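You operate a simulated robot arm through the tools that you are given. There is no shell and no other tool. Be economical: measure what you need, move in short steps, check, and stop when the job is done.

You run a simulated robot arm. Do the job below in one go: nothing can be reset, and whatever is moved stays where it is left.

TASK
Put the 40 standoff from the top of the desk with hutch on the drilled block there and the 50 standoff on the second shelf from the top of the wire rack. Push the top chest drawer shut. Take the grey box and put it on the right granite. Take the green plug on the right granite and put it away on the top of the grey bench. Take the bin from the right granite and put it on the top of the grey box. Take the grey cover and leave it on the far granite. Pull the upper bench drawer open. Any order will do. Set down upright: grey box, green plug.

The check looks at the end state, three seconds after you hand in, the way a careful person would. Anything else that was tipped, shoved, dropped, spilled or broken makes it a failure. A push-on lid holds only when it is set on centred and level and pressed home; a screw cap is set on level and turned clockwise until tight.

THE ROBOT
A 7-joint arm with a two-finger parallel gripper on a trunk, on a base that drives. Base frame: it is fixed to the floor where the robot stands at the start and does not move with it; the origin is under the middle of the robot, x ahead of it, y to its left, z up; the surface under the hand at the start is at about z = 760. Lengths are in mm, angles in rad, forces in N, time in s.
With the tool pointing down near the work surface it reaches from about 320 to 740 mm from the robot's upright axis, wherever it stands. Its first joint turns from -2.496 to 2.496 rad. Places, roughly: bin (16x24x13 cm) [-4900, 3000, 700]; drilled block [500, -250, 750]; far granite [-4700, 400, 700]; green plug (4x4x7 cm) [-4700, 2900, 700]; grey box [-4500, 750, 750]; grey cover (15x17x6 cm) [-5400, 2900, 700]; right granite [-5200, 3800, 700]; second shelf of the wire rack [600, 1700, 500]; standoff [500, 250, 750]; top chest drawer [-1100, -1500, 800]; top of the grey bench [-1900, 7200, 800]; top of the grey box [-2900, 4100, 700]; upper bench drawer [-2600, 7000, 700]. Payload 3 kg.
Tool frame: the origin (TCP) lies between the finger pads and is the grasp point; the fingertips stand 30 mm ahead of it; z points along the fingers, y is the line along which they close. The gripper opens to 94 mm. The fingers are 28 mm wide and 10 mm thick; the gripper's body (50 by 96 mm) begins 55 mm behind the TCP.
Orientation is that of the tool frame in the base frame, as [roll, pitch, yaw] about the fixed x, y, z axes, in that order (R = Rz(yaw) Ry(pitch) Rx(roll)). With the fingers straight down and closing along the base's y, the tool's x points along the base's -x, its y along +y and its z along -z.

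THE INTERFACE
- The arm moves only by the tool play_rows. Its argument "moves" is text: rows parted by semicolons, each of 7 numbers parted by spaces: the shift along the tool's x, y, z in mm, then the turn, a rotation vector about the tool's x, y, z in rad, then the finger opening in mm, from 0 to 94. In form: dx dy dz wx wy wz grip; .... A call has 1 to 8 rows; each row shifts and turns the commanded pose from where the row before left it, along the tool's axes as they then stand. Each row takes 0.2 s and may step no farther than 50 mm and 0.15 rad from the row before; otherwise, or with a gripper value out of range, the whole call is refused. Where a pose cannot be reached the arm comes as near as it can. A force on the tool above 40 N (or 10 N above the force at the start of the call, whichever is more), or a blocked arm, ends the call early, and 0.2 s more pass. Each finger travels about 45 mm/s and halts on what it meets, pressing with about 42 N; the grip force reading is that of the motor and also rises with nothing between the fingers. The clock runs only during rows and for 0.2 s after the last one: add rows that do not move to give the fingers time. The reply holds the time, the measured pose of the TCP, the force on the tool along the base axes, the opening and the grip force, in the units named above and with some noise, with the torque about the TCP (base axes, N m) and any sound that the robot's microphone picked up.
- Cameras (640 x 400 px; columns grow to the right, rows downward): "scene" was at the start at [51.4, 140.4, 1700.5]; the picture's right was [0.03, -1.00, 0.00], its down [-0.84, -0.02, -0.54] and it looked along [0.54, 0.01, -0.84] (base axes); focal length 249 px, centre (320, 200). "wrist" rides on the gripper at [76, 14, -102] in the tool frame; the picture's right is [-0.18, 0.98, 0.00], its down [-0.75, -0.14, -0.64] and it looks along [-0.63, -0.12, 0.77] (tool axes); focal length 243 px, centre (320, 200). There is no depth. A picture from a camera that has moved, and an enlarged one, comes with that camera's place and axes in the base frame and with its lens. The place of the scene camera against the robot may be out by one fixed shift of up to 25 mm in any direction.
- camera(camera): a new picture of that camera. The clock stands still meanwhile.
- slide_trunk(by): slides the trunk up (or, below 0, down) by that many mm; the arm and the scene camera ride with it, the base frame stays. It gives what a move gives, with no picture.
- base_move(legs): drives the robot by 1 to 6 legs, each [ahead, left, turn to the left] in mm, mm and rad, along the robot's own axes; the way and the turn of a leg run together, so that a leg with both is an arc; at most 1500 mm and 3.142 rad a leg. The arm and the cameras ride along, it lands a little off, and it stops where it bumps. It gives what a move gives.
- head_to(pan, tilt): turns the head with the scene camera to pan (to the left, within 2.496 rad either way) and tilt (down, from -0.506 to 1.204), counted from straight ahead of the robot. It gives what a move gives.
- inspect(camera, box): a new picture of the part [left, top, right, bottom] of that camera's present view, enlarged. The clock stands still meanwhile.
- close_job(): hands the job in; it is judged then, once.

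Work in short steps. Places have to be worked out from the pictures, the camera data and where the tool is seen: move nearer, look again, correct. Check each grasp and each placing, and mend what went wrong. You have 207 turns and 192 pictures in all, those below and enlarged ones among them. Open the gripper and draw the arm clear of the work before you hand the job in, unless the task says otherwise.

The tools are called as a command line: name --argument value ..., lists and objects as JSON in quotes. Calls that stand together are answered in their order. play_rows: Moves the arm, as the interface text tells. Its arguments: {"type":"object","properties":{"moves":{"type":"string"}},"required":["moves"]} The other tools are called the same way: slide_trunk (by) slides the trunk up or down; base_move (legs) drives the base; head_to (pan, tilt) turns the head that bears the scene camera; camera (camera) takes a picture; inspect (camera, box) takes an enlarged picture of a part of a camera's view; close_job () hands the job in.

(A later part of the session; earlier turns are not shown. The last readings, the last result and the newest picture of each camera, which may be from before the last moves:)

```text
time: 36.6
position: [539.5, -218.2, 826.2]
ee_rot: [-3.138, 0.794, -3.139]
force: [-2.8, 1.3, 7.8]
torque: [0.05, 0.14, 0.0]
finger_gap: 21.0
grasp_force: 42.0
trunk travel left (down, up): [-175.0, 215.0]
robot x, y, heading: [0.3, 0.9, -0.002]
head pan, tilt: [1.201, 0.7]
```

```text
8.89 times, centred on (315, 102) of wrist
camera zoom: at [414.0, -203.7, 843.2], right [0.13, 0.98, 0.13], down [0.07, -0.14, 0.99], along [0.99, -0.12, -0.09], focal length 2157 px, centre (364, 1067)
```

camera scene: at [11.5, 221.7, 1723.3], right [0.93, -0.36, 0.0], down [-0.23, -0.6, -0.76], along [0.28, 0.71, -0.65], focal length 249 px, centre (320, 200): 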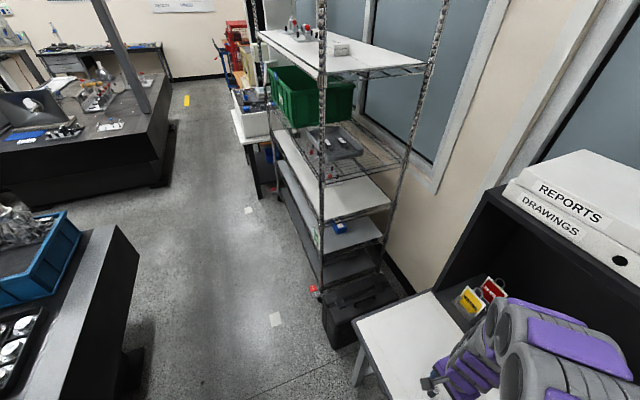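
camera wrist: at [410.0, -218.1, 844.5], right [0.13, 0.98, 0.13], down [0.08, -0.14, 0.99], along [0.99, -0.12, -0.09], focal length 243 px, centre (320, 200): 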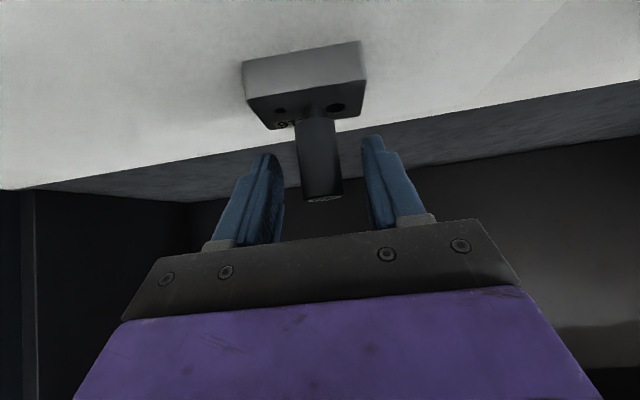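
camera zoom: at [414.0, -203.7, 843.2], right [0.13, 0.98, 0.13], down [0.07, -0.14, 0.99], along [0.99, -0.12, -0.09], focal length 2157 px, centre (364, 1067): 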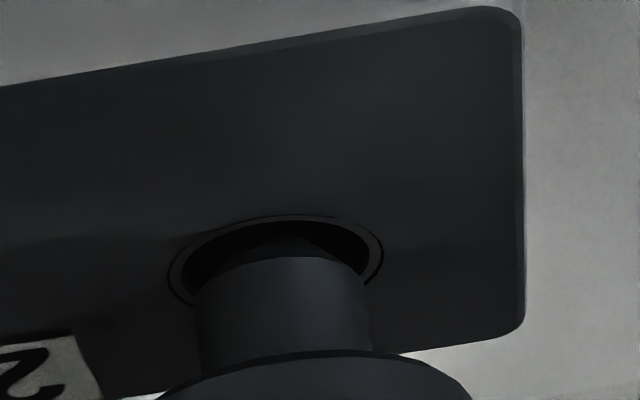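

The force barely rose, so I keep lowering with a slight -y correction.

play_rows --moves "0.6 -0.4 0.6 0 0 0 10; 0.6 0 0.6 0 0 0 10; 0.6 0 0.6 0 0 0 10; 0 0 0 0 0 0 10"

inspect --camera "wrist" --box '[285, 80, 345, 125]'

```text
time: 37.6
position: [540.3, -219.2, 827.0]
ee_rot: [-3.133, 0.799, -3.139]
force: [0.0, 1.9, 34.4]
torque: [0.09, -0.12, 0.02]
finger_gap: 21.2
grasp_force: 41.5
trunk travel left (down, up): [-175.0, 215.0]
robot x, y, heading: [2.3, -0.3, 0.001]
head pan, tilt: [1.201, 0.7]
```

```text
8.89 times, centred on (315, 102) of wrist
camera zoom: at [414.3, -203.9, 842.2], right [0.13, 0.98, 0.13], down [0.06, -0.14, 0.99], along [0.99, -0.12, -0.08], focal length 2157 px, centre (364, 1067)
```

zoom: 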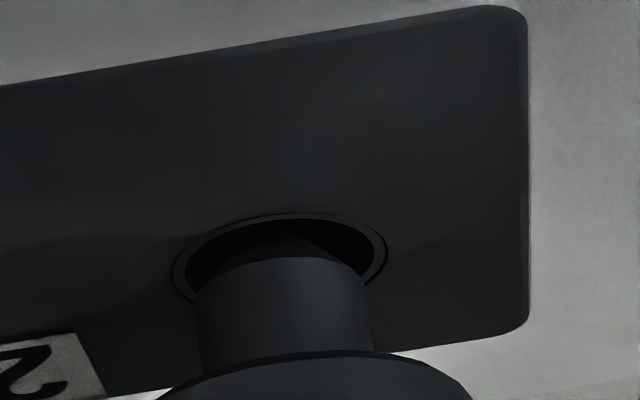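

Contact is flat with no side force, so I may be misreading the stud's tip. I lift it and look at the stud against the white desk.

play_rows --moves "-20 0 -20 0 0 0 10; 0 35 0 0 0 0 10; 30 35 -30 0 0 0 10; 30 0 -30 0 0 0 10; 0 0 0 0 0 0 10"

inspect --camera "wrist" --box '[275, 70, 365, 215]'

```text
refused: row 3 steps farther than a row can; nothing moved
```

```text
2.76 times, centred on (320, 142) of wrist
camera zoom: at [414.3, -203.9, 842.2], right [0.13, 0.98, 0.13], down [0.06, -0.14, 0.99], along [0.99, -0.12, -0.08], focal length 669 px, centre (320, 359)
```

zoom: 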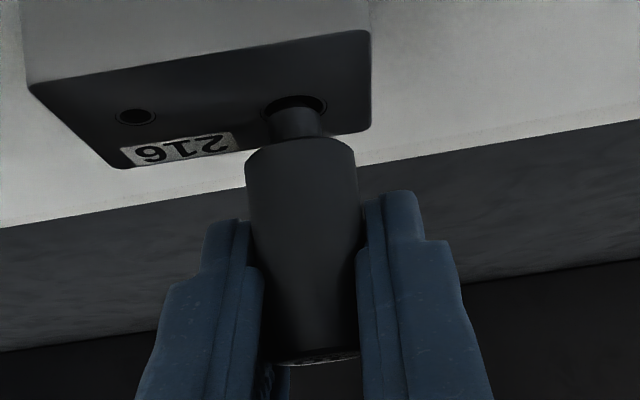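

play_rows --moves "-20 0 -20 0 0 0 10; 0 35 0 0 0 0 10; 28 15 -28 0 0 0 10; 28 15 -28 0 0 0 10; 0 0 0 0 0 0 10"

inspect --camera "wrist" --box '[285, 80, 345, 125]'

```text
time: 38.8
position: [461.2, -155.2, 849.8]
ee_rot: [-3.14, 0.795, -3.14]
force: [0.0, -0.6, -1.2]
torque: [-0.02, -0.03, 0.04]
finger_gap: 20.9
grasp_force: 42.6
trunk travel left (down, up): [-175.0, 215.0]
robot x, y, heading: [2.0, 0.5, 0.004]
head pan, tilt: [1.201, 0.7]
```

```text
8.89 times, centred on (315, 102) of wrist
camera zoom: at [335.0, -140.3, 865.9], right [0.13, 0.98, 0.13], down [0.07, -0.14, 0.99], along [0.99, -0.12, -0.09], focal length 2157 px, centre (364, 1067)
```

zoom: 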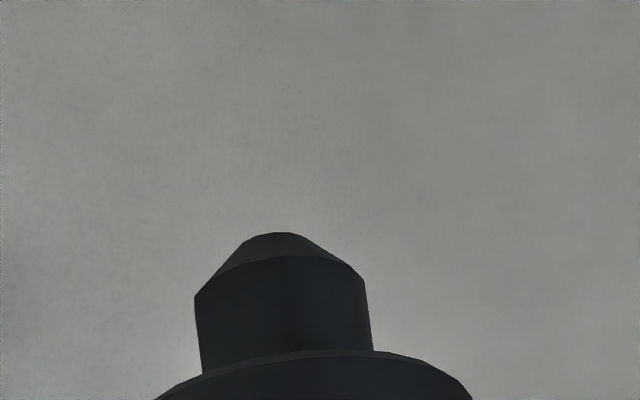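

The tip is clearly chamfered, which gives me a good image reference for when it's on centre. I go back over the hole, about 3 mm up and 2 mm further back in x than the last try.

play_rows --moves "-27 -15 27 0 0 0 10; -27.6 -15 27.6 0 0 0 10; 0 -35 0 0 0 0 10; 7 0 7 0 0 0 10; 7 0 7 0 0 0 10; 0 0 0 0 0 0 10; 0 0 0 0 0 0 10"

inspect --camera "wrist" --box '[285, 80, 345, 125]'

```text
time: 40.4
position: [537.5, -221.2, 830.9]
ee_rot: [-3.141, 0.795, -3.141]
force: [-0.5, 0.2, -0.9]
torque: [0.01, 0.01, -0.03]
finger_gap: 21.2
grasp_force: 42.5
trunk travel left (down, up): [-175.0, 215.0]
robot x, y, heading: [-0.0, -3.6, -0.001]
head pan, tilt: [1.201, 0.7]
```

```text
8.89 times, centred on (315, 102) of wrist
camera zoom: at [411.6, -205.4, 847.2], right [0.13, 0.98, 0.13], down [0.07, -0.14, 0.99], along [0.99, -0.12, -0.09], focal length 2157 px, centre (364, 1067)
```

zoom: 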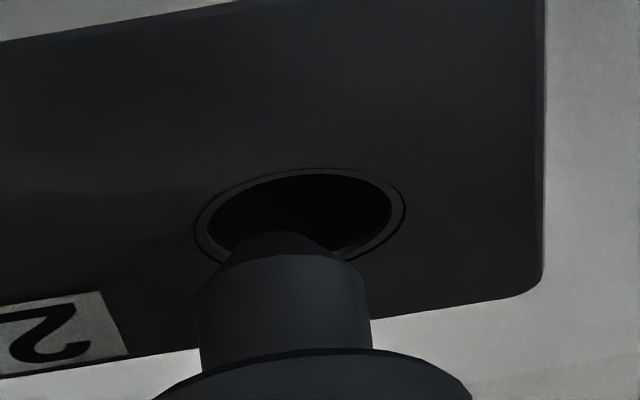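

The view is clear: y needs about +1.9 mm. I shift that, lower about 1.8 mm and check again.

play_rows --moves "0 1.9 0 0 0 0 10; 0.65 0 0.65 0 0 0 10; 0.65 0 0.65 0 0 0 10; 0 0 0 0 0 0 10; 0 0 0 0 0 0 10"

inspect --camera "wrist" --box '[285, 80, 345, 125]'

```text
time: 41.6
position: [538.5, -217.2, 829.1]
ee_rot: [-3.14, 0.794, 3.141]
force: [-0.7, -0.4, -0.4]
torque: [-0.01, 0.01, 0.0]
finger_gap: 21.2
grasp_force: 41.5
trunk travel left (down, up): [-175.0, 215.0]
robot x, y, heading: [-0.6, 1.5, -0.002]
head pan, tilt: [1.201, 0.7]
```

```text
8.89 times, centred on (315, 102) of wrist
camera zoom: at [412.5, -202.7, 845.5], right [0.13, 0.98, 0.13], down [0.07, -0.14, 0.99], along [0.99, -0.12, -0.09], focal length 2157 px, centre (364, 1067)
```

zoom: 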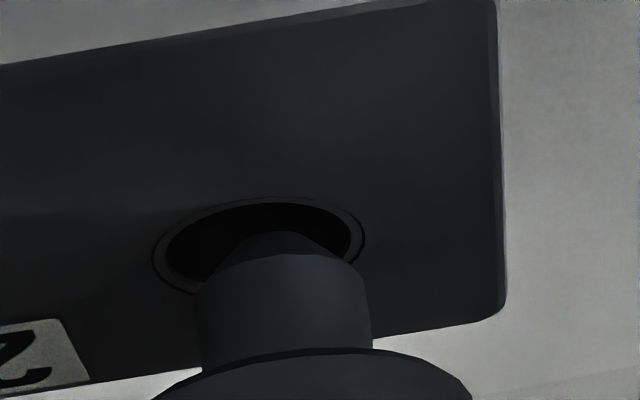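

Free of contact, with y overshot by about 1 mm. I correct and lower 1.2 mm more.

play_rows --moves "0 -1 0 0 0 0 10; 0.42 0 0.42 0 0 0 10; 0.42 0 0.42 0 0 0 10; 0 0 0 0 0 0 10; 0 0 0 0 0 0 10"

inspect --camera "wrist" --box '[285, 80, 345, 125]'

```text
time: 42.8
position: [539.1, -219.6, 828.4]
ee_rot: [-3.14, 0.792, 3.141]
force: [-0.5, -0.4, -1.0]
torque: [0.02, -0.03, 0.01]
finger_gap: 21.1
grasp_force: 41.7
trunk travel left (down, up): [-175.0, 215.0]
robot x, y, heading: [2.7, 2.2, 0.002]
head pan, tilt: [1.201, 0.7]
```

```text
8.89 times, centred on (315, 102) of wrist
camera zoom: at [412.5, -204.1, 845.0], right [0.13, 0.98, 0.13], down [0.07, -0.14, 0.99], along [0.99, -0.12, -0.09], focal length 2157 px, centre (364, 1067)
```

zoom: 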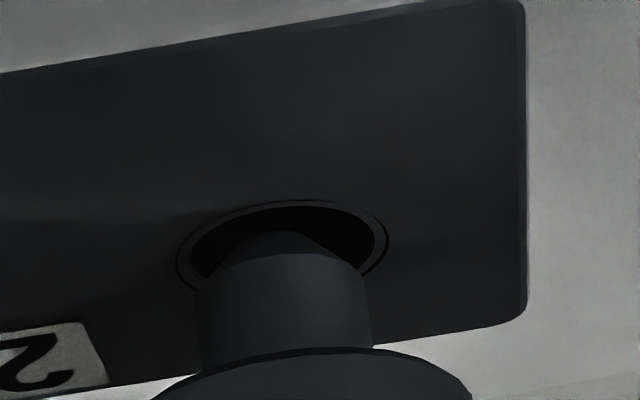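

play_rows --moves "0 0.4 0 0 0 0 10; 0.42 0 0.42 0 0 0 10; 0.42 0 0.42 0 0 0 10; 0 0 0 0 0 0 10; 0 0 0 0 0 0 10"

inspect --camera "wrist" --box '[285, 80, 345, 125]'

```text
time: 44.0
position: [538.7, -219.0, 826.7]
ee_rot: [-3.14, 0.794, -3.142]
force: [0.1, -0.4, -1.0]
torque: [0.02, 0.02, 0.01]
finger_gap: 21.3
grasp_force: 41.8
trunk travel left (down, up): [-175.0, 215.0]
robot x, y, heading: [4.0, -0.5, 0.002]
head pan, tilt: [1.201, 0.7]
```

```text
8.89 times, centred on (315, 102) of wrist
camera zoom: at [412.4, -203.5, 844.4], right [0.13, 0.98, 0.13], down [0.07, -0.14, 0.99], along [0.99, -0.12, -0.09], focal length 2157 px, centre (364, 1067)
```

zoom: 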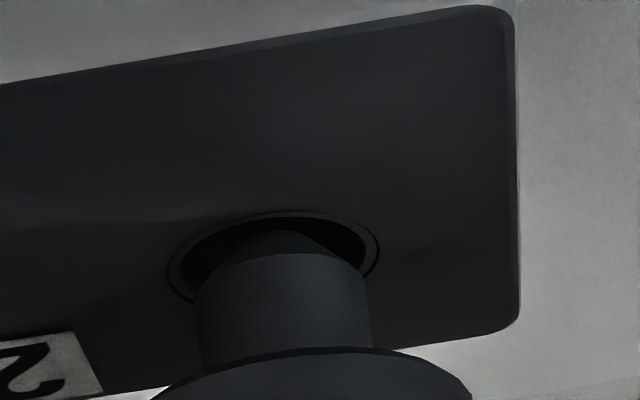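

Still free and laterally centred, so I keep lowering.

play_rows --moves "0.42 0 0.42 0 0 0 10; 0.42 0 0.42 0 0 0 10; 0.42 0 0.42 0 0 0 10; 0 0 0 0 0 0 10; 0 0 0 0 0 0 10"

inspect --camera "wrist" --box '[285, 80, 345, 125]'

```text
time: 45.2
position: [538.6, -217.6, 826.5]
ee_rot: [-3.139, 0.797, -3.14]
force: [2.5, -0.4, 11.5]
torque: [-0.02, -0.13, 0.02]
finger_gap: 21.3
grasp_force: 42.1
trunk travel left (down, up): [-175.0, 215.0]
robot x, y, heading: [-0.1, -1.2, 0.002]
head pan, tilt: [1.201, 0.7]
```

```text
8.89 times, centred on (315, 102) of wrist
camera zoom: at [412.4, -203.7, 843.2], right [0.13, 0.98, 0.13], down [0.07, -0.14, 0.99], along [0.99, -0.12, -0.09], focal length 2157 px, centre (364, 1067)
```

zoom: 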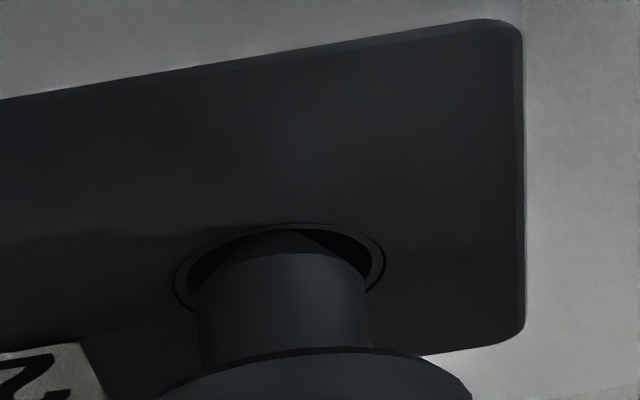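

The side forces change sign around here but the depth cue is ambiguous. I get a second viewpoint by turning the scene camera onto the block.

head_to --pan -0.63 --tilt 0.95

camera --camera "scene"

```text
time: 47.0
position: [538.2, -219.8, 826.2]
ee_rot: [-3.138, 0.797, -3.14]
force: [2.9, -1.5, 20.2]
torque: [-0.09, -0.24, 0.03]
finger_gap: 21.3
grasp_force: 41.7
trunk travel left (down, up): [-175.0, 215.0]
robot x, y, heading: [0.4, -0.6, 0.001]
head pan, tilt: [-0.63, 0.949]
```

```text
146 pictures are left
camera scene: at [37.3, 94.0, 1704.4], right [-0.59, -0.81, 0.0], down [-0.66, 0.48, -0.58], along [0.47, -0.34, -0.81], focal length 249 px, centre (320, 200)
```

scene: 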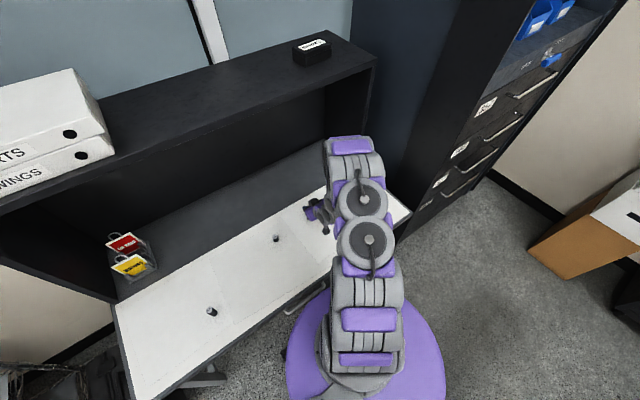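

The arm hides the block from the head camera. I do a light-load feel search instead, sweeping +x 2.5 mm in small steps and watching for the stud to catch.

play_rows --moves "-0.35 0 0.35 0 0 0 10; -0.35 0 0.35 0 0 0 10; -0.35 0 0.35 0 0 0 10; -0.35 0 0.35 0 0 0 10; -0.35 0 0.35 0 0 0 10; 0 0 0 0 0 0 10"

inspect --camera "wrist" --box '[285, 80, 345, 125]'

```text
time: 48.4
position: [538.6, -218.2, 826.3]
ee_rot: [-3.14, 0.795, -3.139]
force: [-9.5, -3.0, 23.7]
torque: [-0.13, 0.37, 0.0]
finger_gap: 21.2
grasp_force: 41.8
trunk travel left (down, up): [-175.0, 215.0]
robot x, y, heading: [-1.2, 0.5, -0.001]
head pan, tilt: [-0.63, 0.949]
```

```text
8.89 times, centred on (315, 102) of wrist
camera zoom: at [413.1, -203.0, 843.1], right [0.13, 0.98, 0.13], down [0.07, -0.14, 0.99], along [0.99, -0.12, -0.09], focal length 2157 px, centre (364, 1067)
```

zoom: 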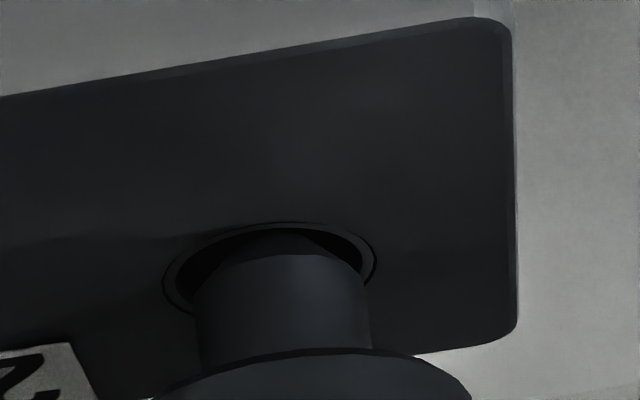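

The stud is caught in the hole, since a 2.5 mm command moved it only 0.6 mm. I centre the forces (x back 1.3, y -0.5) and press down in small steps.

play_rows --moves "0.92 -0.5 -0.92 0 0 0 10; 0.4 0 0.4 0 0 0 10; 0.4 0 0.4 0 0 0 10; 0 0 0 0 0 0 10; 0 0 0 0 0 0 10"

inspect --camera "wrist" --box '[285, 80, 345, 125]'

```text
time: 49.6
position: [538.7, -217.3, 826.5]
ee_rot: [-3.136, 0.798, -3.139]
force: [4.2, -0.5, 31.4]
torque: [0.0, -0.27, 0.0]
finger_gap: 21.5
grasp_force: 42.0
trunk travel left (down, up): [-175.0, 215.0]
robot x, y, heading: [-1.4, -4.3, 0.004]
head pan, tilt: [-0.63, 0.949]
```

```text
8.89 times, centred on (315, 102) of wrist
camera zoom: at [412.9, -202.9, 842.7], right [0.13, 0.98, 0.13], down [0.07, -0.14, 0.99], along [0.99, -0.12, -0.08], focal length 2157 px, centre (364, 1067)
```

zoom: 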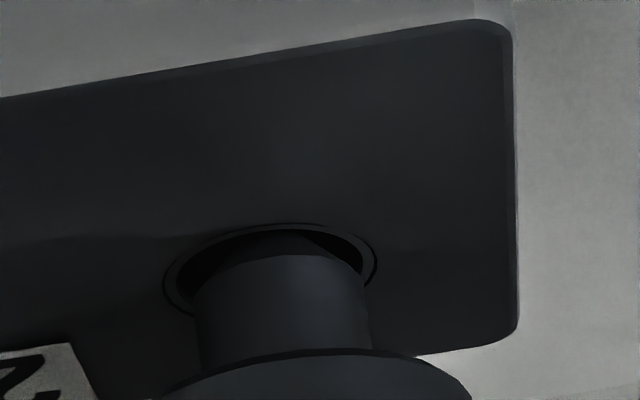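

Comparing all the contact images, the tip always stopped at the same plane, so the stud was probably never within half a millimetre of centre. On that reading, the centre is about +3.1 mm x and -0.7 mm y from here. I lift free, shift and look.

play_rows --moves "-1.6 0 -1.6 0 0 0 10; -2.2 -0.7 2.2 0 0 0 10; 0 0 0 0 0 0 10; 0 0 0 0 0 0 10"

inspect --camera "wrist" --box '[285, 80, 345, 125]'

```text
time: 50.6
position: [540.5, -217.6, 827.1]
ee_rot: [-3.14, 0.793, -3.139]
force: [-5.9, 1.4, 14.2]
torque: [0.06, 0.25, -0.01]
finger_gap: 21.3
grasp_force: 42.5
trunk travel left (down, up): [-175.0, 215.0]
robot x, y, heading: [-1.1, -3.0, -0.0]
head pan, tilt: [-0.63, 0.949]
```

```text
8.89 times, centred on (315, 102) of wrist
camera zoom: at [414.8, -203.5, 843.5], right [0.13, 0.98, 0.13], down [0.07, -0.14, 0.99], along [0.99, -0.12, -0.09], focal length 2157 px, centre (364, 1067)
```

zoom: 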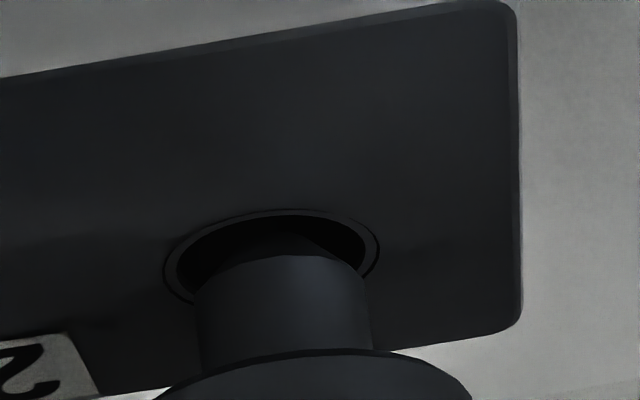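

I'm close, with about +1.1 mm x and -0.3 mm y left. I slide there under light load.

play_rows --moves "-0.6 -0.3 -0.6 0 0 0 10; -0.4 0 0.4 0 0 0 10; 0.4 0 0.4 0 0 0 10; 0.4 0 0.4 0 0 0 10; 0 0 0 0 0 0 10"

inspect --camera "wrist" --box '[285, 80, 345, 125]'

```text
time: 51.8
position: [543.0, -221.3, 827.1]
ee_rot: [-3.141, 0.794, -3.14]
force: [-0.5, -1.6, 4.7]
torque: [-0.04, 0.08, 0.0]
finger_gap: 21.2
grasp_force: 42.2
trunk travel left (down, up): [-175.0, 215.0]
robot x, y, heading: [0.7, -3.2, 0.002]
head pan, tilt: [-0.63, 0.949]
```

```text
8.89 times, centred on (315, 102) of wrist
camera zoom: at [417.0, -205.2, 843.4], right [0.13, 0.98, 0.13], down [0.07, -0.14, 0.99], along [0.99, -0.12, -0.09], focal length 2157 px, centre (364, 1067)
```

zoom: 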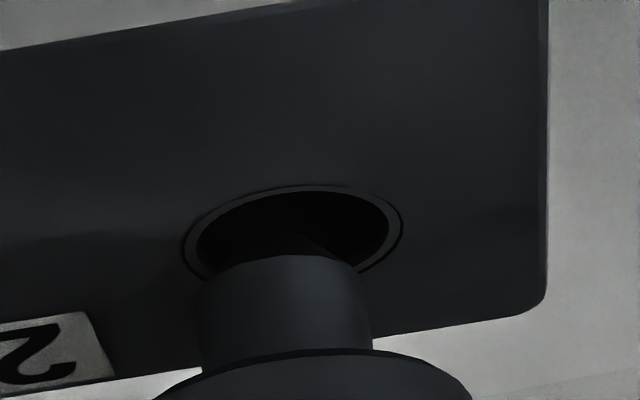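

It sprang past by about 1.4 mm x and 1.25 mm y. With contact light, I raise slightly, correct and look.

play_rows --moves "-0.5 0 -0.5 0 0 0 10; 1.0 1.25 -1.0 0 0 0 10; 0 0 0 0 0 0 10; 0 0 0 0 0 0 10"

inspect --camera "wrist" --box '[285, 80, 345, 125]'

```text
time: 52.8
position: [541.2, -218.7, 827.7]
ee_rot: [-3.139, 0.795, 3.141]
force: [0.5, 0.2, -1.7]
torque: [-0.01, -0.01, 0.03]
finger_gap: 21.1
grasp_force: 41.6
trunk travel left (down, up): [-175.0, 215.0]
robot x, y, heading: [-1.6, 1.3, -0.004]
head pan, tilt: [-0.63, 0.949]
```

```text
8.89 times, centred on (315, 102) of wrist
camera zoom: at [415.4, -203.7, 843.9], right [0.13, 0.98, 0.13], down [0.07, -0.14, 0.99], along [0.99, -0.12, -0.09], focal length 2157 px, centre (364, 1067)
```

zoom: 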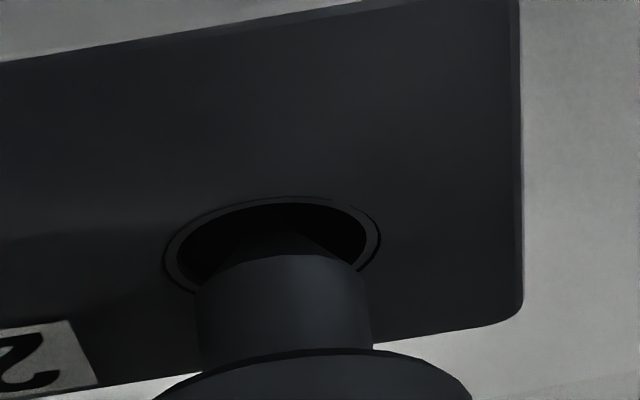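

This is aligned within about 0.2 mm and free. I lower straight down.

play_rows --moves "0.5 -0.1 0.5 0 0 0 10; 0.5 0 0.5 0 0 0 10; 0.5 0 0.5 0 0 0 10; 0.5 0 0.5 0 0 0 10; 0 0 0 0 0 0 10"

inspect --camera "wrist" --box '[285, 80, 345, 125]'

```text
time: 54.0
position: [541.3, -219.0, 827.3]
ee_rot: [-3.136, 0.801, -3.139]
force: [0.1, -0.8, 28.4]
torque: [-0.04, -0.06, -0.03]
finger_gap: 21.3
grasp_force: 41.8
trunk travel left (down, up): [-175.0, 215.0]
robot x, y, heading: [3.4, -1.4, 0.001]
head pan, tilt: [-0.63, 0.949]
```

```text
8.89 times, centred on (315, 102) of wrist
camera zoom: at [415.3, -203.6, 842.5], right [0.13, 0.98, 0.13], down [0.07, -0.14, 0.99], along [0.99, -0.12, -0.08], focal length 2157 px, centre (364, 1067)
```

zoom: 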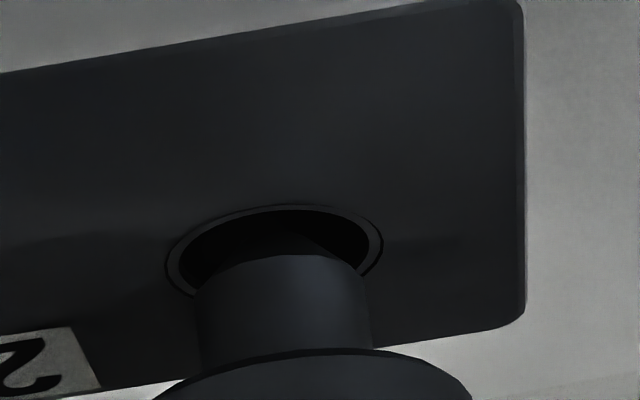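

It is centred within my measuring error and blocked with no side force. I poke around this point at ±0.5 mm to see whether it drops.

play_rows --moves "-1.25 0 -0.55 0 0 0 10; 0.9 0 0.9 0 0 0 10; -0.55 0 -1.25 0 0 0 10; 0.55 0.5 1.25 0 0 0 10; -1.25 -1 -0.55 0 0 0 10; 0.9 0 0.9 0 0 0 10; 0 0 0 0 0 0 10"

inspect --camera "wrist" --box '[285, 80, 345, 125]'

```text
time: 55.6
position: [541.4, -218.5, 826.5]
ee_rot: [-3.138, 0.799, -3.138]
force: [0.6, -0.5, 36.5]
torque: [-0.02, -0.1, 0.01]
finger_gap: 21.2
grasp_force: 42.1
trunk travel left (down, up): [-175.0, 215.0]
robot x, y, heading: [0.6, -0.9, -0.003]
head pan, tilt: [-0.63, 0.949]
```

```text
8.89 times, centred on (315, 102) of wrist
camera zoom: at [415.2, -203.4, 842.6], right [0.13, 0.98, 0.13], down [0.07, -0.14, 0.99], along [0.99, -0.12, -0.08], focal length 2157 px, centre (364, 1067)
```

zoom: 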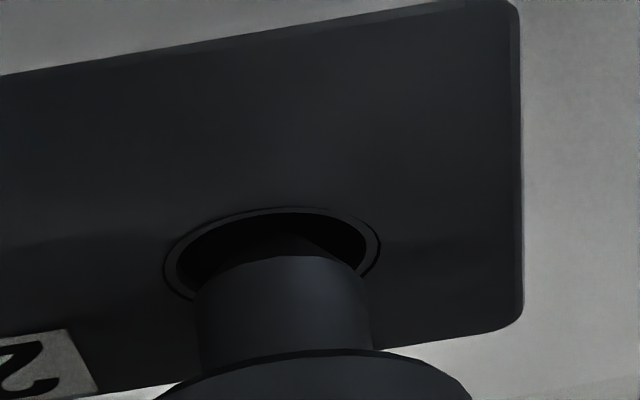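

Preload held it in place. I lift fully free, shift +0.8 mm x and lower again.

play_rows --moves "-1.8 0 -1.8 0 0 0 10; -0.55 -0.15 0.55 0 0 0 10; 0 0 0 0 0 0 10; 0.7 0 0.7 0 0 0 10; 0.7 0 0.7 0 0 0 10; 0.4 0 0.4 0 0 0 10; 0 0 0 0 0 0 10"

inspect --camera "wrist" --box '[285, 80, 345, 125]'

```text
time: 57.2
position: [543.1, -218.6, 826.2]
ee_rot: [-3.137, 0.796, -3.139]
force: [-3.7, 0.6, 31.5]
torque: [0.05, 0.09, 0.0]
finger_gap: 21.1
grasp_force: 42.0
trunk travel left (down, up): [-175.0, 215.0]
robot x, y, heading: [-1.1, 1.5, 0.003]
head pan, tilt: [-0.63, 0.949]
```

```text
8.89 times, centred on (315, 102) of wrist
camera zoom: at [416.3, -203.5, 842.5], right [0.13, 0.98, 0.13], down [0.07, -0.14, 0.99], along [0.99, -0.12, -0.08], focal length 2157 px, centre (364, 1067)
```

zoom: 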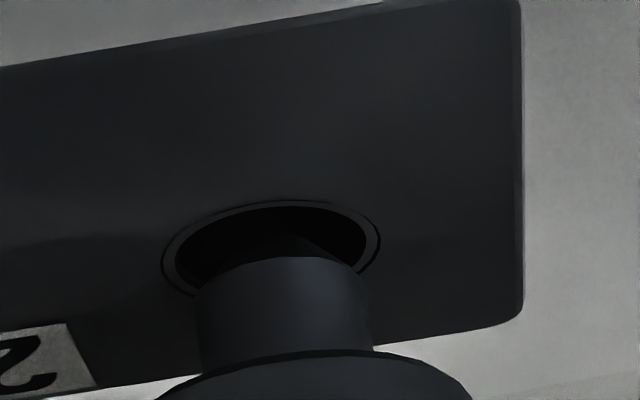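

With the stud exactly on centre it still meets a flat surface, so this hole won't take it, and "on the block" must mean standing on top. I move it back to the block's middle, where it stood before, and lower it lightly.

play_rows --moves "-3 0 -3 0 0 0 10; 2.1 -12 -2.1 0 0 0 10; 0 0 0 0 0 0 10; 1 0 1 0 0 0 10; 0.7 0 0.7 0 0 0 10; 0 0 0 0 0 0 10; 0 0 0 0 0 0 10"

```text
time: 58.8
position: [539.3, -231.1, 827.8]
ee_rot: [-3.138, 0.795, -3.14]
force: [0.1, 0.7, 9.5]
torque: [0.02, -0.01, 0.0]
finger_gap: 21.1
grasp_force: 42.3
trunk travel left (down, up): [-175.0, 215.0]
robot x, y, heading: [-1.7, 1.8, -0.0]
head pan, tilt: [-0.63, 0.949]
```

Light contact at 9.5 N. I release, withdraw back along the fingers and look.

play_rows --moves "0 0 0 0 0 0 24; 0 0 0 0 0 0 50; 0 0 0 0 0 0 60; 0 0 -40 0 0 0 60; 0 0 -30 0 0 0 60; 0 0 0 0 0 0 60"

inspect --camera "wrist" --box '[230, 0, 410, 180]'

```text
time: 60.2
position: [489.4, -233.5, 876.5]
ee_rot: [-3.138, 0.794, -3.14]
force: [-0.3, -0.2, -0.2]
torque: [0.03, 0.01, 0.02]
finger_gap: 59.7
grasp_force: 0.1
trunk travel left (down, up): [-175.0, 215.0]
robot x, y, heading: [1.1, -6.5, -0.0]
head pan, tilt: [-0.63, 0.949]
```

```text
2.22 times, centred on (320, 90) of wrist
camera zoom: at [362.7, -218.1, 893.4], right [0.13, 0.98, 0.13], down [0.07, -0.14, 0.99], along [0.99, -0.12, -0.09], focal length 539 px, centre (320, 444)
```

zoom: 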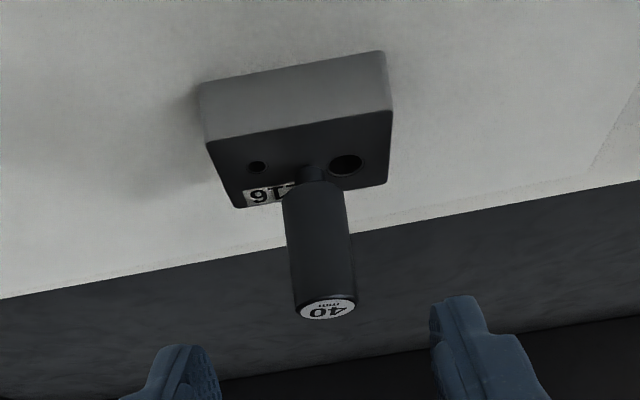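

The 40 stands upright on the block. Now I go back for the 50, keeping the tilt.

play_rows --moves "31 18 -31 0 0 0 60; 31 18 -31 0 0 0 60; 0 48 0 0 0 0 60; 0 48 0 0 0 0 60; 0 48 0 0 0 0 60; 0 48 0 0 0 0 60; 0 48 0 0 0 0 60; 0 48 0 0 0 0 60"

play_rows --moves "0 49 0 0 0 0 60; 0 49 0 0 0 0 60; 0 49 0 0 0 0 60; 0 48 0 0 0 0 60; 0 0 0 0 0 0 60"

camera --camera "wrist"

```text
time: 62.0
position: [459.5, -144.7, 859.2]
ee_rot: [-3.138, 0.794, -3.14]
force: [-0.4, 0.7, -1.0]
torque: [0.03, 0.0, 0.0]
finger_gap: 60.1
grasp_force: 0.1
out of reach, approached as far as the arm can: row 2, 3, 4, 5, 6, 7, 8
trunk travel left (down, up): [-175.0, 215.0]
robot x, y, heading: [0.2, -0.7, -0.001]
head pan, tilt: [-0.63, 0.949]
```

```text
time: 63.2
position: [505.1, 21.6, 876.4]
ee_rot: [-3.129, 0.793, -3.133]
force: [0.5, -0.2, 0.1]
torque: [-0.07, -0.01, -0.01]
finger_gap: 60.2
grasp_force: 0.0
out of reach, approached as far as the arm can: row 1, 2, 3
trunk travel left (down, up): [-175.0, 215.0]
robot x, y, heading: [-2.8, 1.5, 0.0]
head pan, tilt: [-0.63, 0.949]
```

```text
136 pictures are left
camera wrist: at [378.7, 36.7, 892.5], right [0.13, 0.98, 0.12], down [0.07, -0.13, 0.99], along [0.99, -0.12, -0.09], focal length 243 px, centre (320, 200)
```

wrist: 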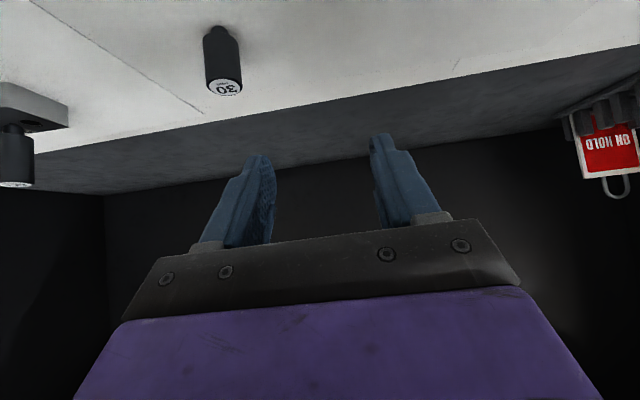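

The tilt limits close reach, so I take an arc around at about 500 mm radius.

play_rows --moves "0 48 0 0 0 0 60; 0 48 0 0 0 0 60; 10 45 -10 0 0 0 60; 12 43 -12 0 0 0 60; 20 40 -20 0 0 0 60; 25 30 -25 0 0 0 60; 7 12 -7 0 0 0 60; 0 0 0 0 0 0 60"

camera --camera "wrist"

```text
time: 65.0
position: [398.6, 275.6, 877.9]
ee_rot: [3.141, 0.795, 3.139]
force: [0.3, -0.4, -0.5]
torque: [-0.02, 0.02, 0.02]
finger_gap: 59.8
grasp_force: 0.1
trunk travel left (down, up): [-175.0, 215.0]
robot x, y, heading: [4.2, -2.1, 0.004]
head pan, tilt: [-0.63, 0.949]
```

```text
135 pictures are left
camera wrist: at [272.8, 289.7, 896.1], right [0.13, 0.98, 0.13], down [0.07, -0.14, 0.99], along [0.99, -0.12, -0.09], focal length 243 px, centre (320, 200)
```

wrist: 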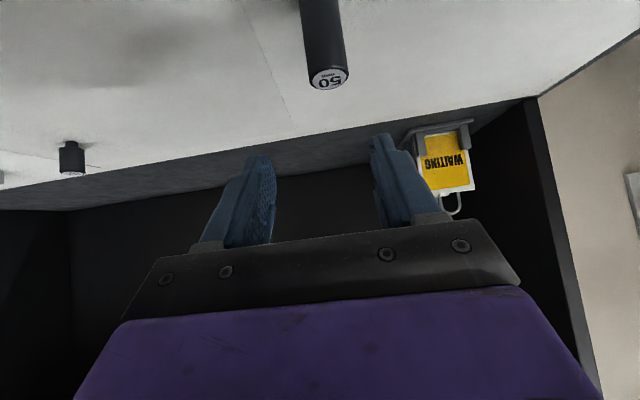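

The 50 is at about (401,287). I go down to z≈803 and close.

play_rows --moves "0 12 1 0 0 0 60; 26 0 27 0 0 0 60; 26 0 27 0 0 0 55; 0 0 0 0 0 0 45; 0 0 0 0 0 0 20; 0 0 0 0 0 0 10; 0 0 0 0 0 0 10; 0 0 0 0 0 0 10"

camera --camera "wrist"

```text
time: 66.8
position: [401.6, 293.3, 801.5]
ee_rot: [-3.138, 0.794, -3.14]
force: [2.5, 0.8, 8.6]
torque: [0.05, -0.07, -0.03]
finger_gap: 25.2
grasp_force: 41.7
trunk travel left (down, up): [-175.0, 215.0]
robot x, y, heading: [-0.4, 2.5, 0.003]
head pan, tilt: [-0.63, 0.949]
```

```text
134 pictures are left
camera wrist: at [275.5, 307.5, 816.8], right [0.13, 0.98, 0.13], down [0.07, -0.14, 0.99], along [0.99, -0.12, -0.09], focal length 243 px, centre (320, 200)
```

wrist: 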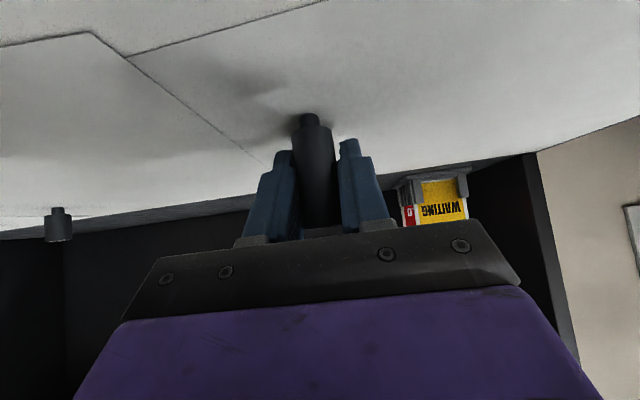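

The 50 is gripped. I lift it, back the base off, then slide left towards the rack.

play_rows --moves "-32 0 -32 0 0 0 10; -32 0 -32 0 0 0 10; -20 0 -20 0 0 0 10; 0 0 0 0 0 0 10"

base_move --legs '[[-250, 0, 0], [0, 1200, 0]]'

head_to --pan 0.2 --tilt 0.6

camera --camera "scene"

```text
time: 67.8
position: [402.2, 292.9, 917.7]
ee_rot: [-3.137, 0.795, -3.138]
force: [0.0, 0.5, -2.2]
torque: [-0.04, 0.02, 0.03]
finger_gap: 25.1
grasp_force: 42.2
trunk travel left (down, up): [-175.0, 215.0]
robot x, y, heading: [1.0, -0.3, 0.0]
head pan, tilt: [-0.63, 0.949]
```

```text
time: 75.2
position: [170.8, 1464.3, 919.2]
ee_rot: [3.141, 0.793, 3.126]
force: [-0.1, 0.5, -1.8]
torque: [0.0, -0.03, 0.02]
finger_gap: 25.1
grasp_force: 42.0
trunk travel left (down, up): [-175.0, 215.0]
robot x, y, heading: [-238.4, 1183.6, -0.013]
head pan, tilt: [-0.63, 0.949]
```

```text
time: 76.3
position: [169.6, 1466.6, 919.7]
ee_rot: [-3.14, 0.793, 3.126]
force: [0.3, 0.1, -2.4]
torque: [0.01, -0.02, 0.01]
finger_gap: 25.3
grasp_force: 41.8
trunk travel left (down, up): [-175.0, 215.0]
robot x, y, heading: [-235.6, 1180.0, -0.015]
head pan, tilt: [0.201, 0.6]
```

```text
133 pictures are left
camera scene: at [-167.4, 1340.5, 1731.9], right [0.18, -0.98, 0.0], down [-0.56, -0.11, -0.82], along [0.81, 0.15, -0.57], focal length 249 px, centre (320, 200)
```

scene: 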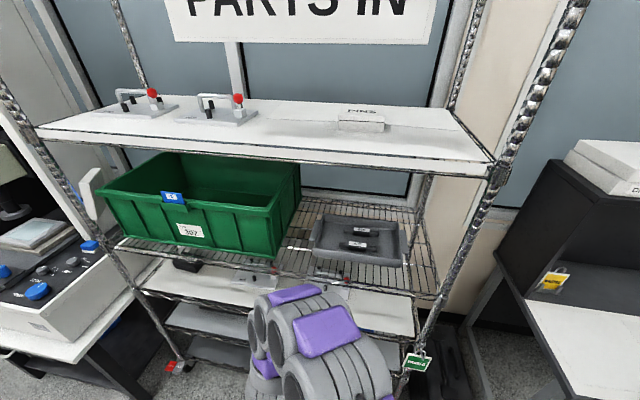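

The rack shows levels at about z 1470, 1020, 740, 400 and one near the floor. I enlarge the lower part to look for labels and contents.

head_to --pan 0.75 --tilt 0.85

camera --camera "scene"

```text
time: 77.3
position: [170.2, 1465.3, 919.4]
ee_rot: [-3.14, 0.794, 3.125]
force: [-0.3, -0.7, -1.4]
torque: [-0.03, 0.0, 0.04]
finger_gap: 25.3
grasp_force: 42.2
trunk travel left (down, up): [-175.0, 215.0]
robot x, y, heading: [-235.7, 1176.8, -0.01]
head pan, tilt: [0.75, 0.85]
```

```text
132 pictures are left
camera scene: at [-196.3, 1376.9, 1711.0], right [0.67, -0.74, 0.0], down [-0.56, -0.51, -0.66], along [0.49, 0.44, -0.75], focal length 249 px, centre (320, 200)
```

scene: 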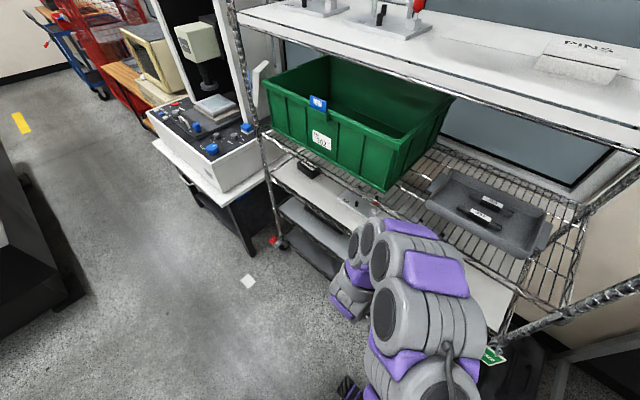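

I read the green tag on the post and the shelf contents before deciding.

inspect --camera "scene" --box '[470, 330, 560, 400]'

inspect --camera "scene" --box '[250, 130, 400, 290]'

```text
5.71 times, centred on (515, 365) of scene
camera zoom: at [-196.3, 1376.9, 1711.0], right [0.67, -0.74, 0.0], down [-0.56, -0.51, -0.66], along [0.49, 0.44, -0.75], focal length 1425 px, centre (-794, -743)
```

zoom: 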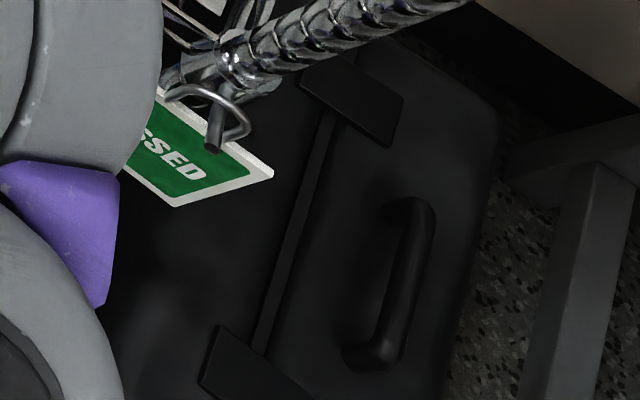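

```text
2.50 times, centred on (325, 210) of scene
camera zoom: at [-196.3, 1376.9, 1711.0], right [0.67, -0.74, 0.0], down [-0.56, -0.51, -0.66], along [0.49, 0.44, -0.75], focal length 624 px, centre (308, 175)
```

zoom: 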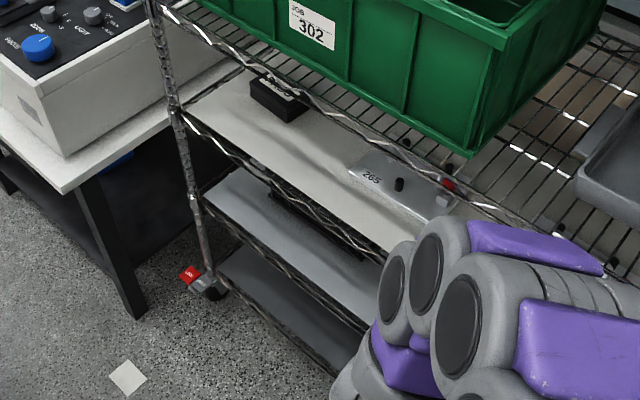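

Measured levels are about 1480, 1040, 780, 508 and 195. The stated place (z≈500) matches the 508 board exactly, but the words "second from the top" do not. I lower the trunk and arm to view that board before deciding.

slide_trunk --by -175

camera --camera "wrist"

```text
time: 79.3
position: [168.1, 1465.1, 744.0]
ee_rot: [3.141, 0.794, 3.125]
force: [0.2, 0.0, -1.2]
torque: [-0.03, 0.01, -0.02]
finger_gap: 25.1
grasp_force: 41.5
trunk travel left (down, up): [0.0, 390.0]
robot x, y, heading: [-235.5, 1180.6, -0.018]
head pan, tilt: [0.75, 0.85]
```

```text
129 pictures are left
camera wrist: at [43.6, 1482.0, 761.0], right [0.14, 0.98, 0.13], down [0.07, -0.14, 0.99], along [0.99, -0.13, -0.09], focal length 243 px, centre (320, 200)
```

wrist: 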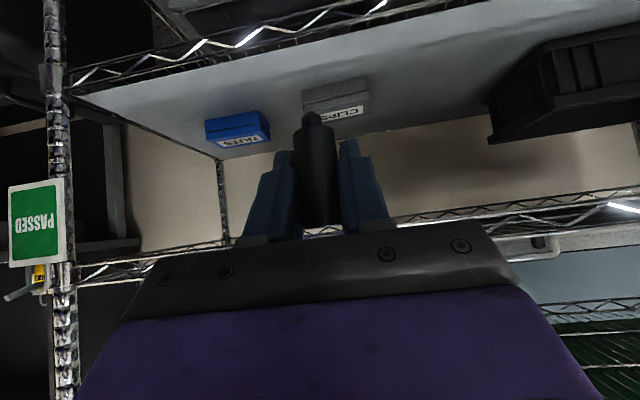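

The 508 board has clear room in front of the CLIPS box. The given place points to this board, and that coordinate most likely comes straight from the target, so I go with it. I drive 110 mm closer and bring the hand level with the gap.

base_move --legs '[[110, 0, 0]]'

play_rows --moves "33 0 33 0 0 0 10; 33 0 33 0 0 0 10; 30 0 30 0 0 0 10; 0 0 0 0 0 0 10"

camera --camera "wrist"

```text
time: 80.5
position: [281.0, 1462.6, 744.7]
ee_rot: [-3.139, 0.793, 3.126]
force: [-0.4, -0.1, -1.4]
torque: [0.0, 0.02, 0.01]
finger_gap: 25.1
grasp_force: 41.6
trunk travel left (down, up): [0.0, 390.0]
robot x, y, heading: [-126.1, 1178.8, -0.017]
head pan, tilt: [0.75, 0.85]
```

```text
time: 81.5
position: [279.6, 1461.9, 609.4]
ee_rot: [3.139, 0.796, 3.126]
force: [-0.2, 0.5, -2.0]
torque: [0.0, 0.04, 0.01]
finger_gap: 25.2
grasp_force: 42.4
trunk travel left (down, up): [0.0, 390.0]
robot x, y, heading: [-123.6, 1176.6, -0.014]
head pan, tilt: [0.75, 0.85]
```

```text
128 pictures are left
camera wrist: at [154.5, 1478.8, 626.5], right [0.14, 0.98, 0.13], down [0.07, -0.14, 0.99], along [0.99, -0.13, -0.09], focal length 243 px, centre (320, 200)
```

wrist: 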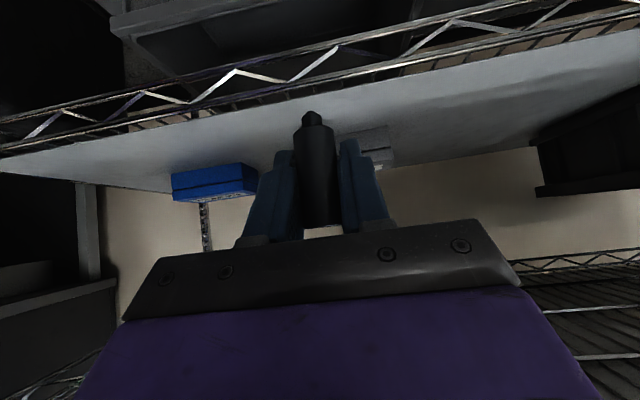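

The board's front edge is at x≈360. I lower another 30 mm and go forward 90 mm, then check clearances.

play_rows --moves "22 0 22 0 0 0 10; -32 0 32 0 0 0 10; -32 0 32 0 0 0 10; 0 0 0 0 0 0 10"

camera --camera "wrist"

camera --camera "scene"

```text
time: 82.5
position: [375.0, 1459.4, 580.7]
ee_rot: [3.141, 0.794, 3.124]
force: [1.2, 0.1, -1.0]
torque: [-0.01, -0.02, -0.03]
finger_gap: 25.3
grasp_force: 42.4
trunk travel left (down, up): [0.0, 390.0]
robot x, y, heading: [-125.6, 1180.7, -0.017]
head pan, tilt: [0.75, 0.85]
```

```text
127 pictures are left
camera wrist: at [248.4, 1476.3, 597.5], right [0.14, 0.98, 0.13], down [0.07, -0.14, 0.99], along [0.99, -0.13, -0.09], focal length 243 px, centre (320, 200)
```

wrist: 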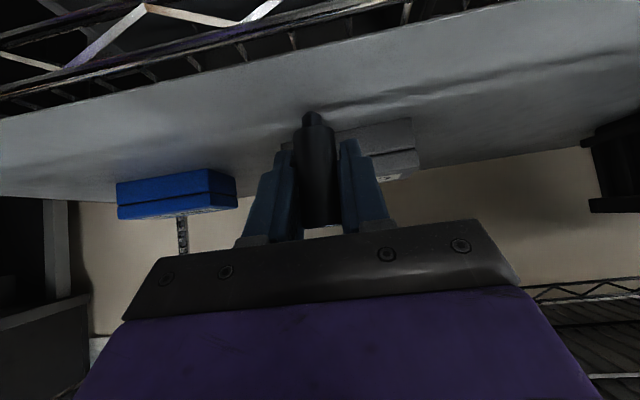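

```text
126 pictures are left
camera scene: at [-84.6, 1374.7, 1536.0], right [0.67, -0.74, 0.0], down [-0.56, -0.51, -0.66], along [0.49, 0.44, -0.75], focal length 249 px, centre (320, 200)
```

scene: 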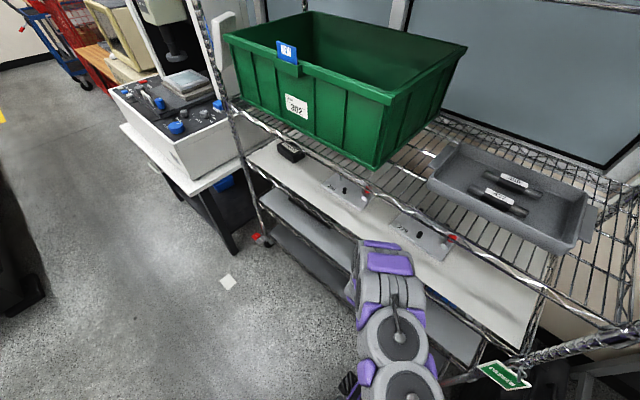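

There's room on both sides. I go forward 50 mm, then lower in steps watching the force.

play_rows --moves "-33 0 33 0 0 0 10; 4 0 4 0 0 0 10; 3 0 3 0 0 0 10; 0 0 0 0 0 0 10"

camera --camera "wrist"

```text
time: 83.5
position: [419.7, 1459.1, 569.6]
ee_rot: [3.14, 0.793, 3.124]
force: [0.4, -0.7, -0.7]
torque: [0.04, 0.04, -0.02]
finger_gap: 25.1
grasp_force: 41.5
trunk travel left (down, up): [0.0, 390.0]
robot x, y, heading: [-128.6, 1181.4, -0.012]
head pan, tilt: [0.75, 0.85]
```

```text
125 pictures are left
camera wrist: at [294.0, 1476.1, 586.8], right [0.15, 0.98, 0.13], down [0.07, -0.14, 0.99], along [0.99, -0.13, -0.09], focal length 243 px, centre (320, 200)
```

wrist: 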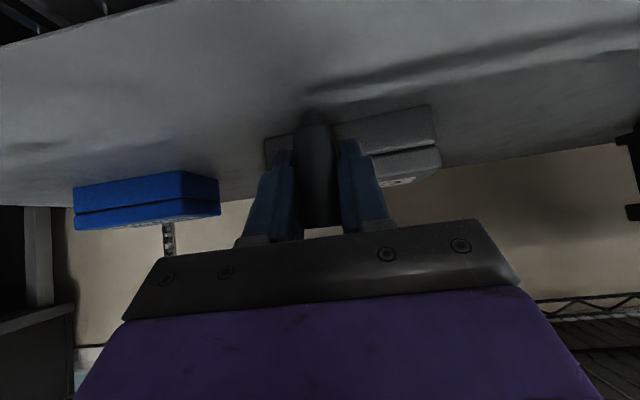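

play_rows --moves "2 0 2 0 0 0 10; 2 0 2 0 0 0 10; 2 0 2 0 0 0 10; 2 0 2 0 0 0 10; 2 0 2 0 0 0 10; 0 0 0 0 0 0 10"

```text
time: 84.9
position: [419.5, 1459.9, 557.1]
ee_rot: [3.136, 0.799, 3.121]
force: [3.0, -1.4, 28.5]
torque: [-0.04, -0.07, -0.06]
finger_gap: 25.1
grasp_force: 41.8
trunk travel left (down, up): [0.0, 390.0]
robot x, y, heading: [-122.8, 1177.7, -0.018]
head pan, tilt: [0.75, 0.85]
```

Contact at TCP 557, so the board is at about 516. I ease off, open and back straight out.

play_rows --moves "-1.2 0 -1.2 0 0 0 25; 0 0 0 0 0 0 32; 0 0 0 0 0 0 60; 0 0 0 0 0 0 60; 24 0 -24 0 0 0 60; 33 0 -33 0 0 0 60; 33 0 -33 0 0 0 60; 0 0 0 0 0 0 60"

camera --camera "wrist"

```text
time: 86.7
position: [294.3, 1463.6, 554.5]
ee_rot: [3.138, 0.795, 3.125]
force: [0.5, -0.7, 0.2]
torque: [0.02, 0.01, -0.03]
finger_gap: 60.1
grasp_force: 0.0
trunk travel left (down, up): [0.0, 390.0]
robot x, y, heading: [-128.1, 1179.2, -0.016]
head pan, tilt: [0.75, 0.85]
```

```text
124 pictures are left
camera wrist: at [167.6, 1479.8, 571.7], right [0.14, 0.98, 0.13], down [0.07, -0.14, 0.99], along [0.99, -0.13, -0.09], focal length 243 px, centre (320, 200)
```

wrist: 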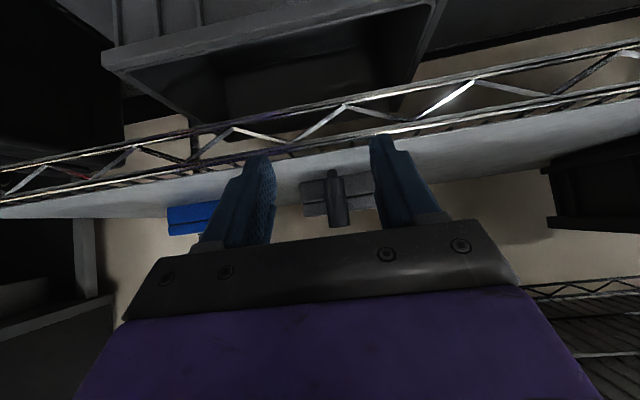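

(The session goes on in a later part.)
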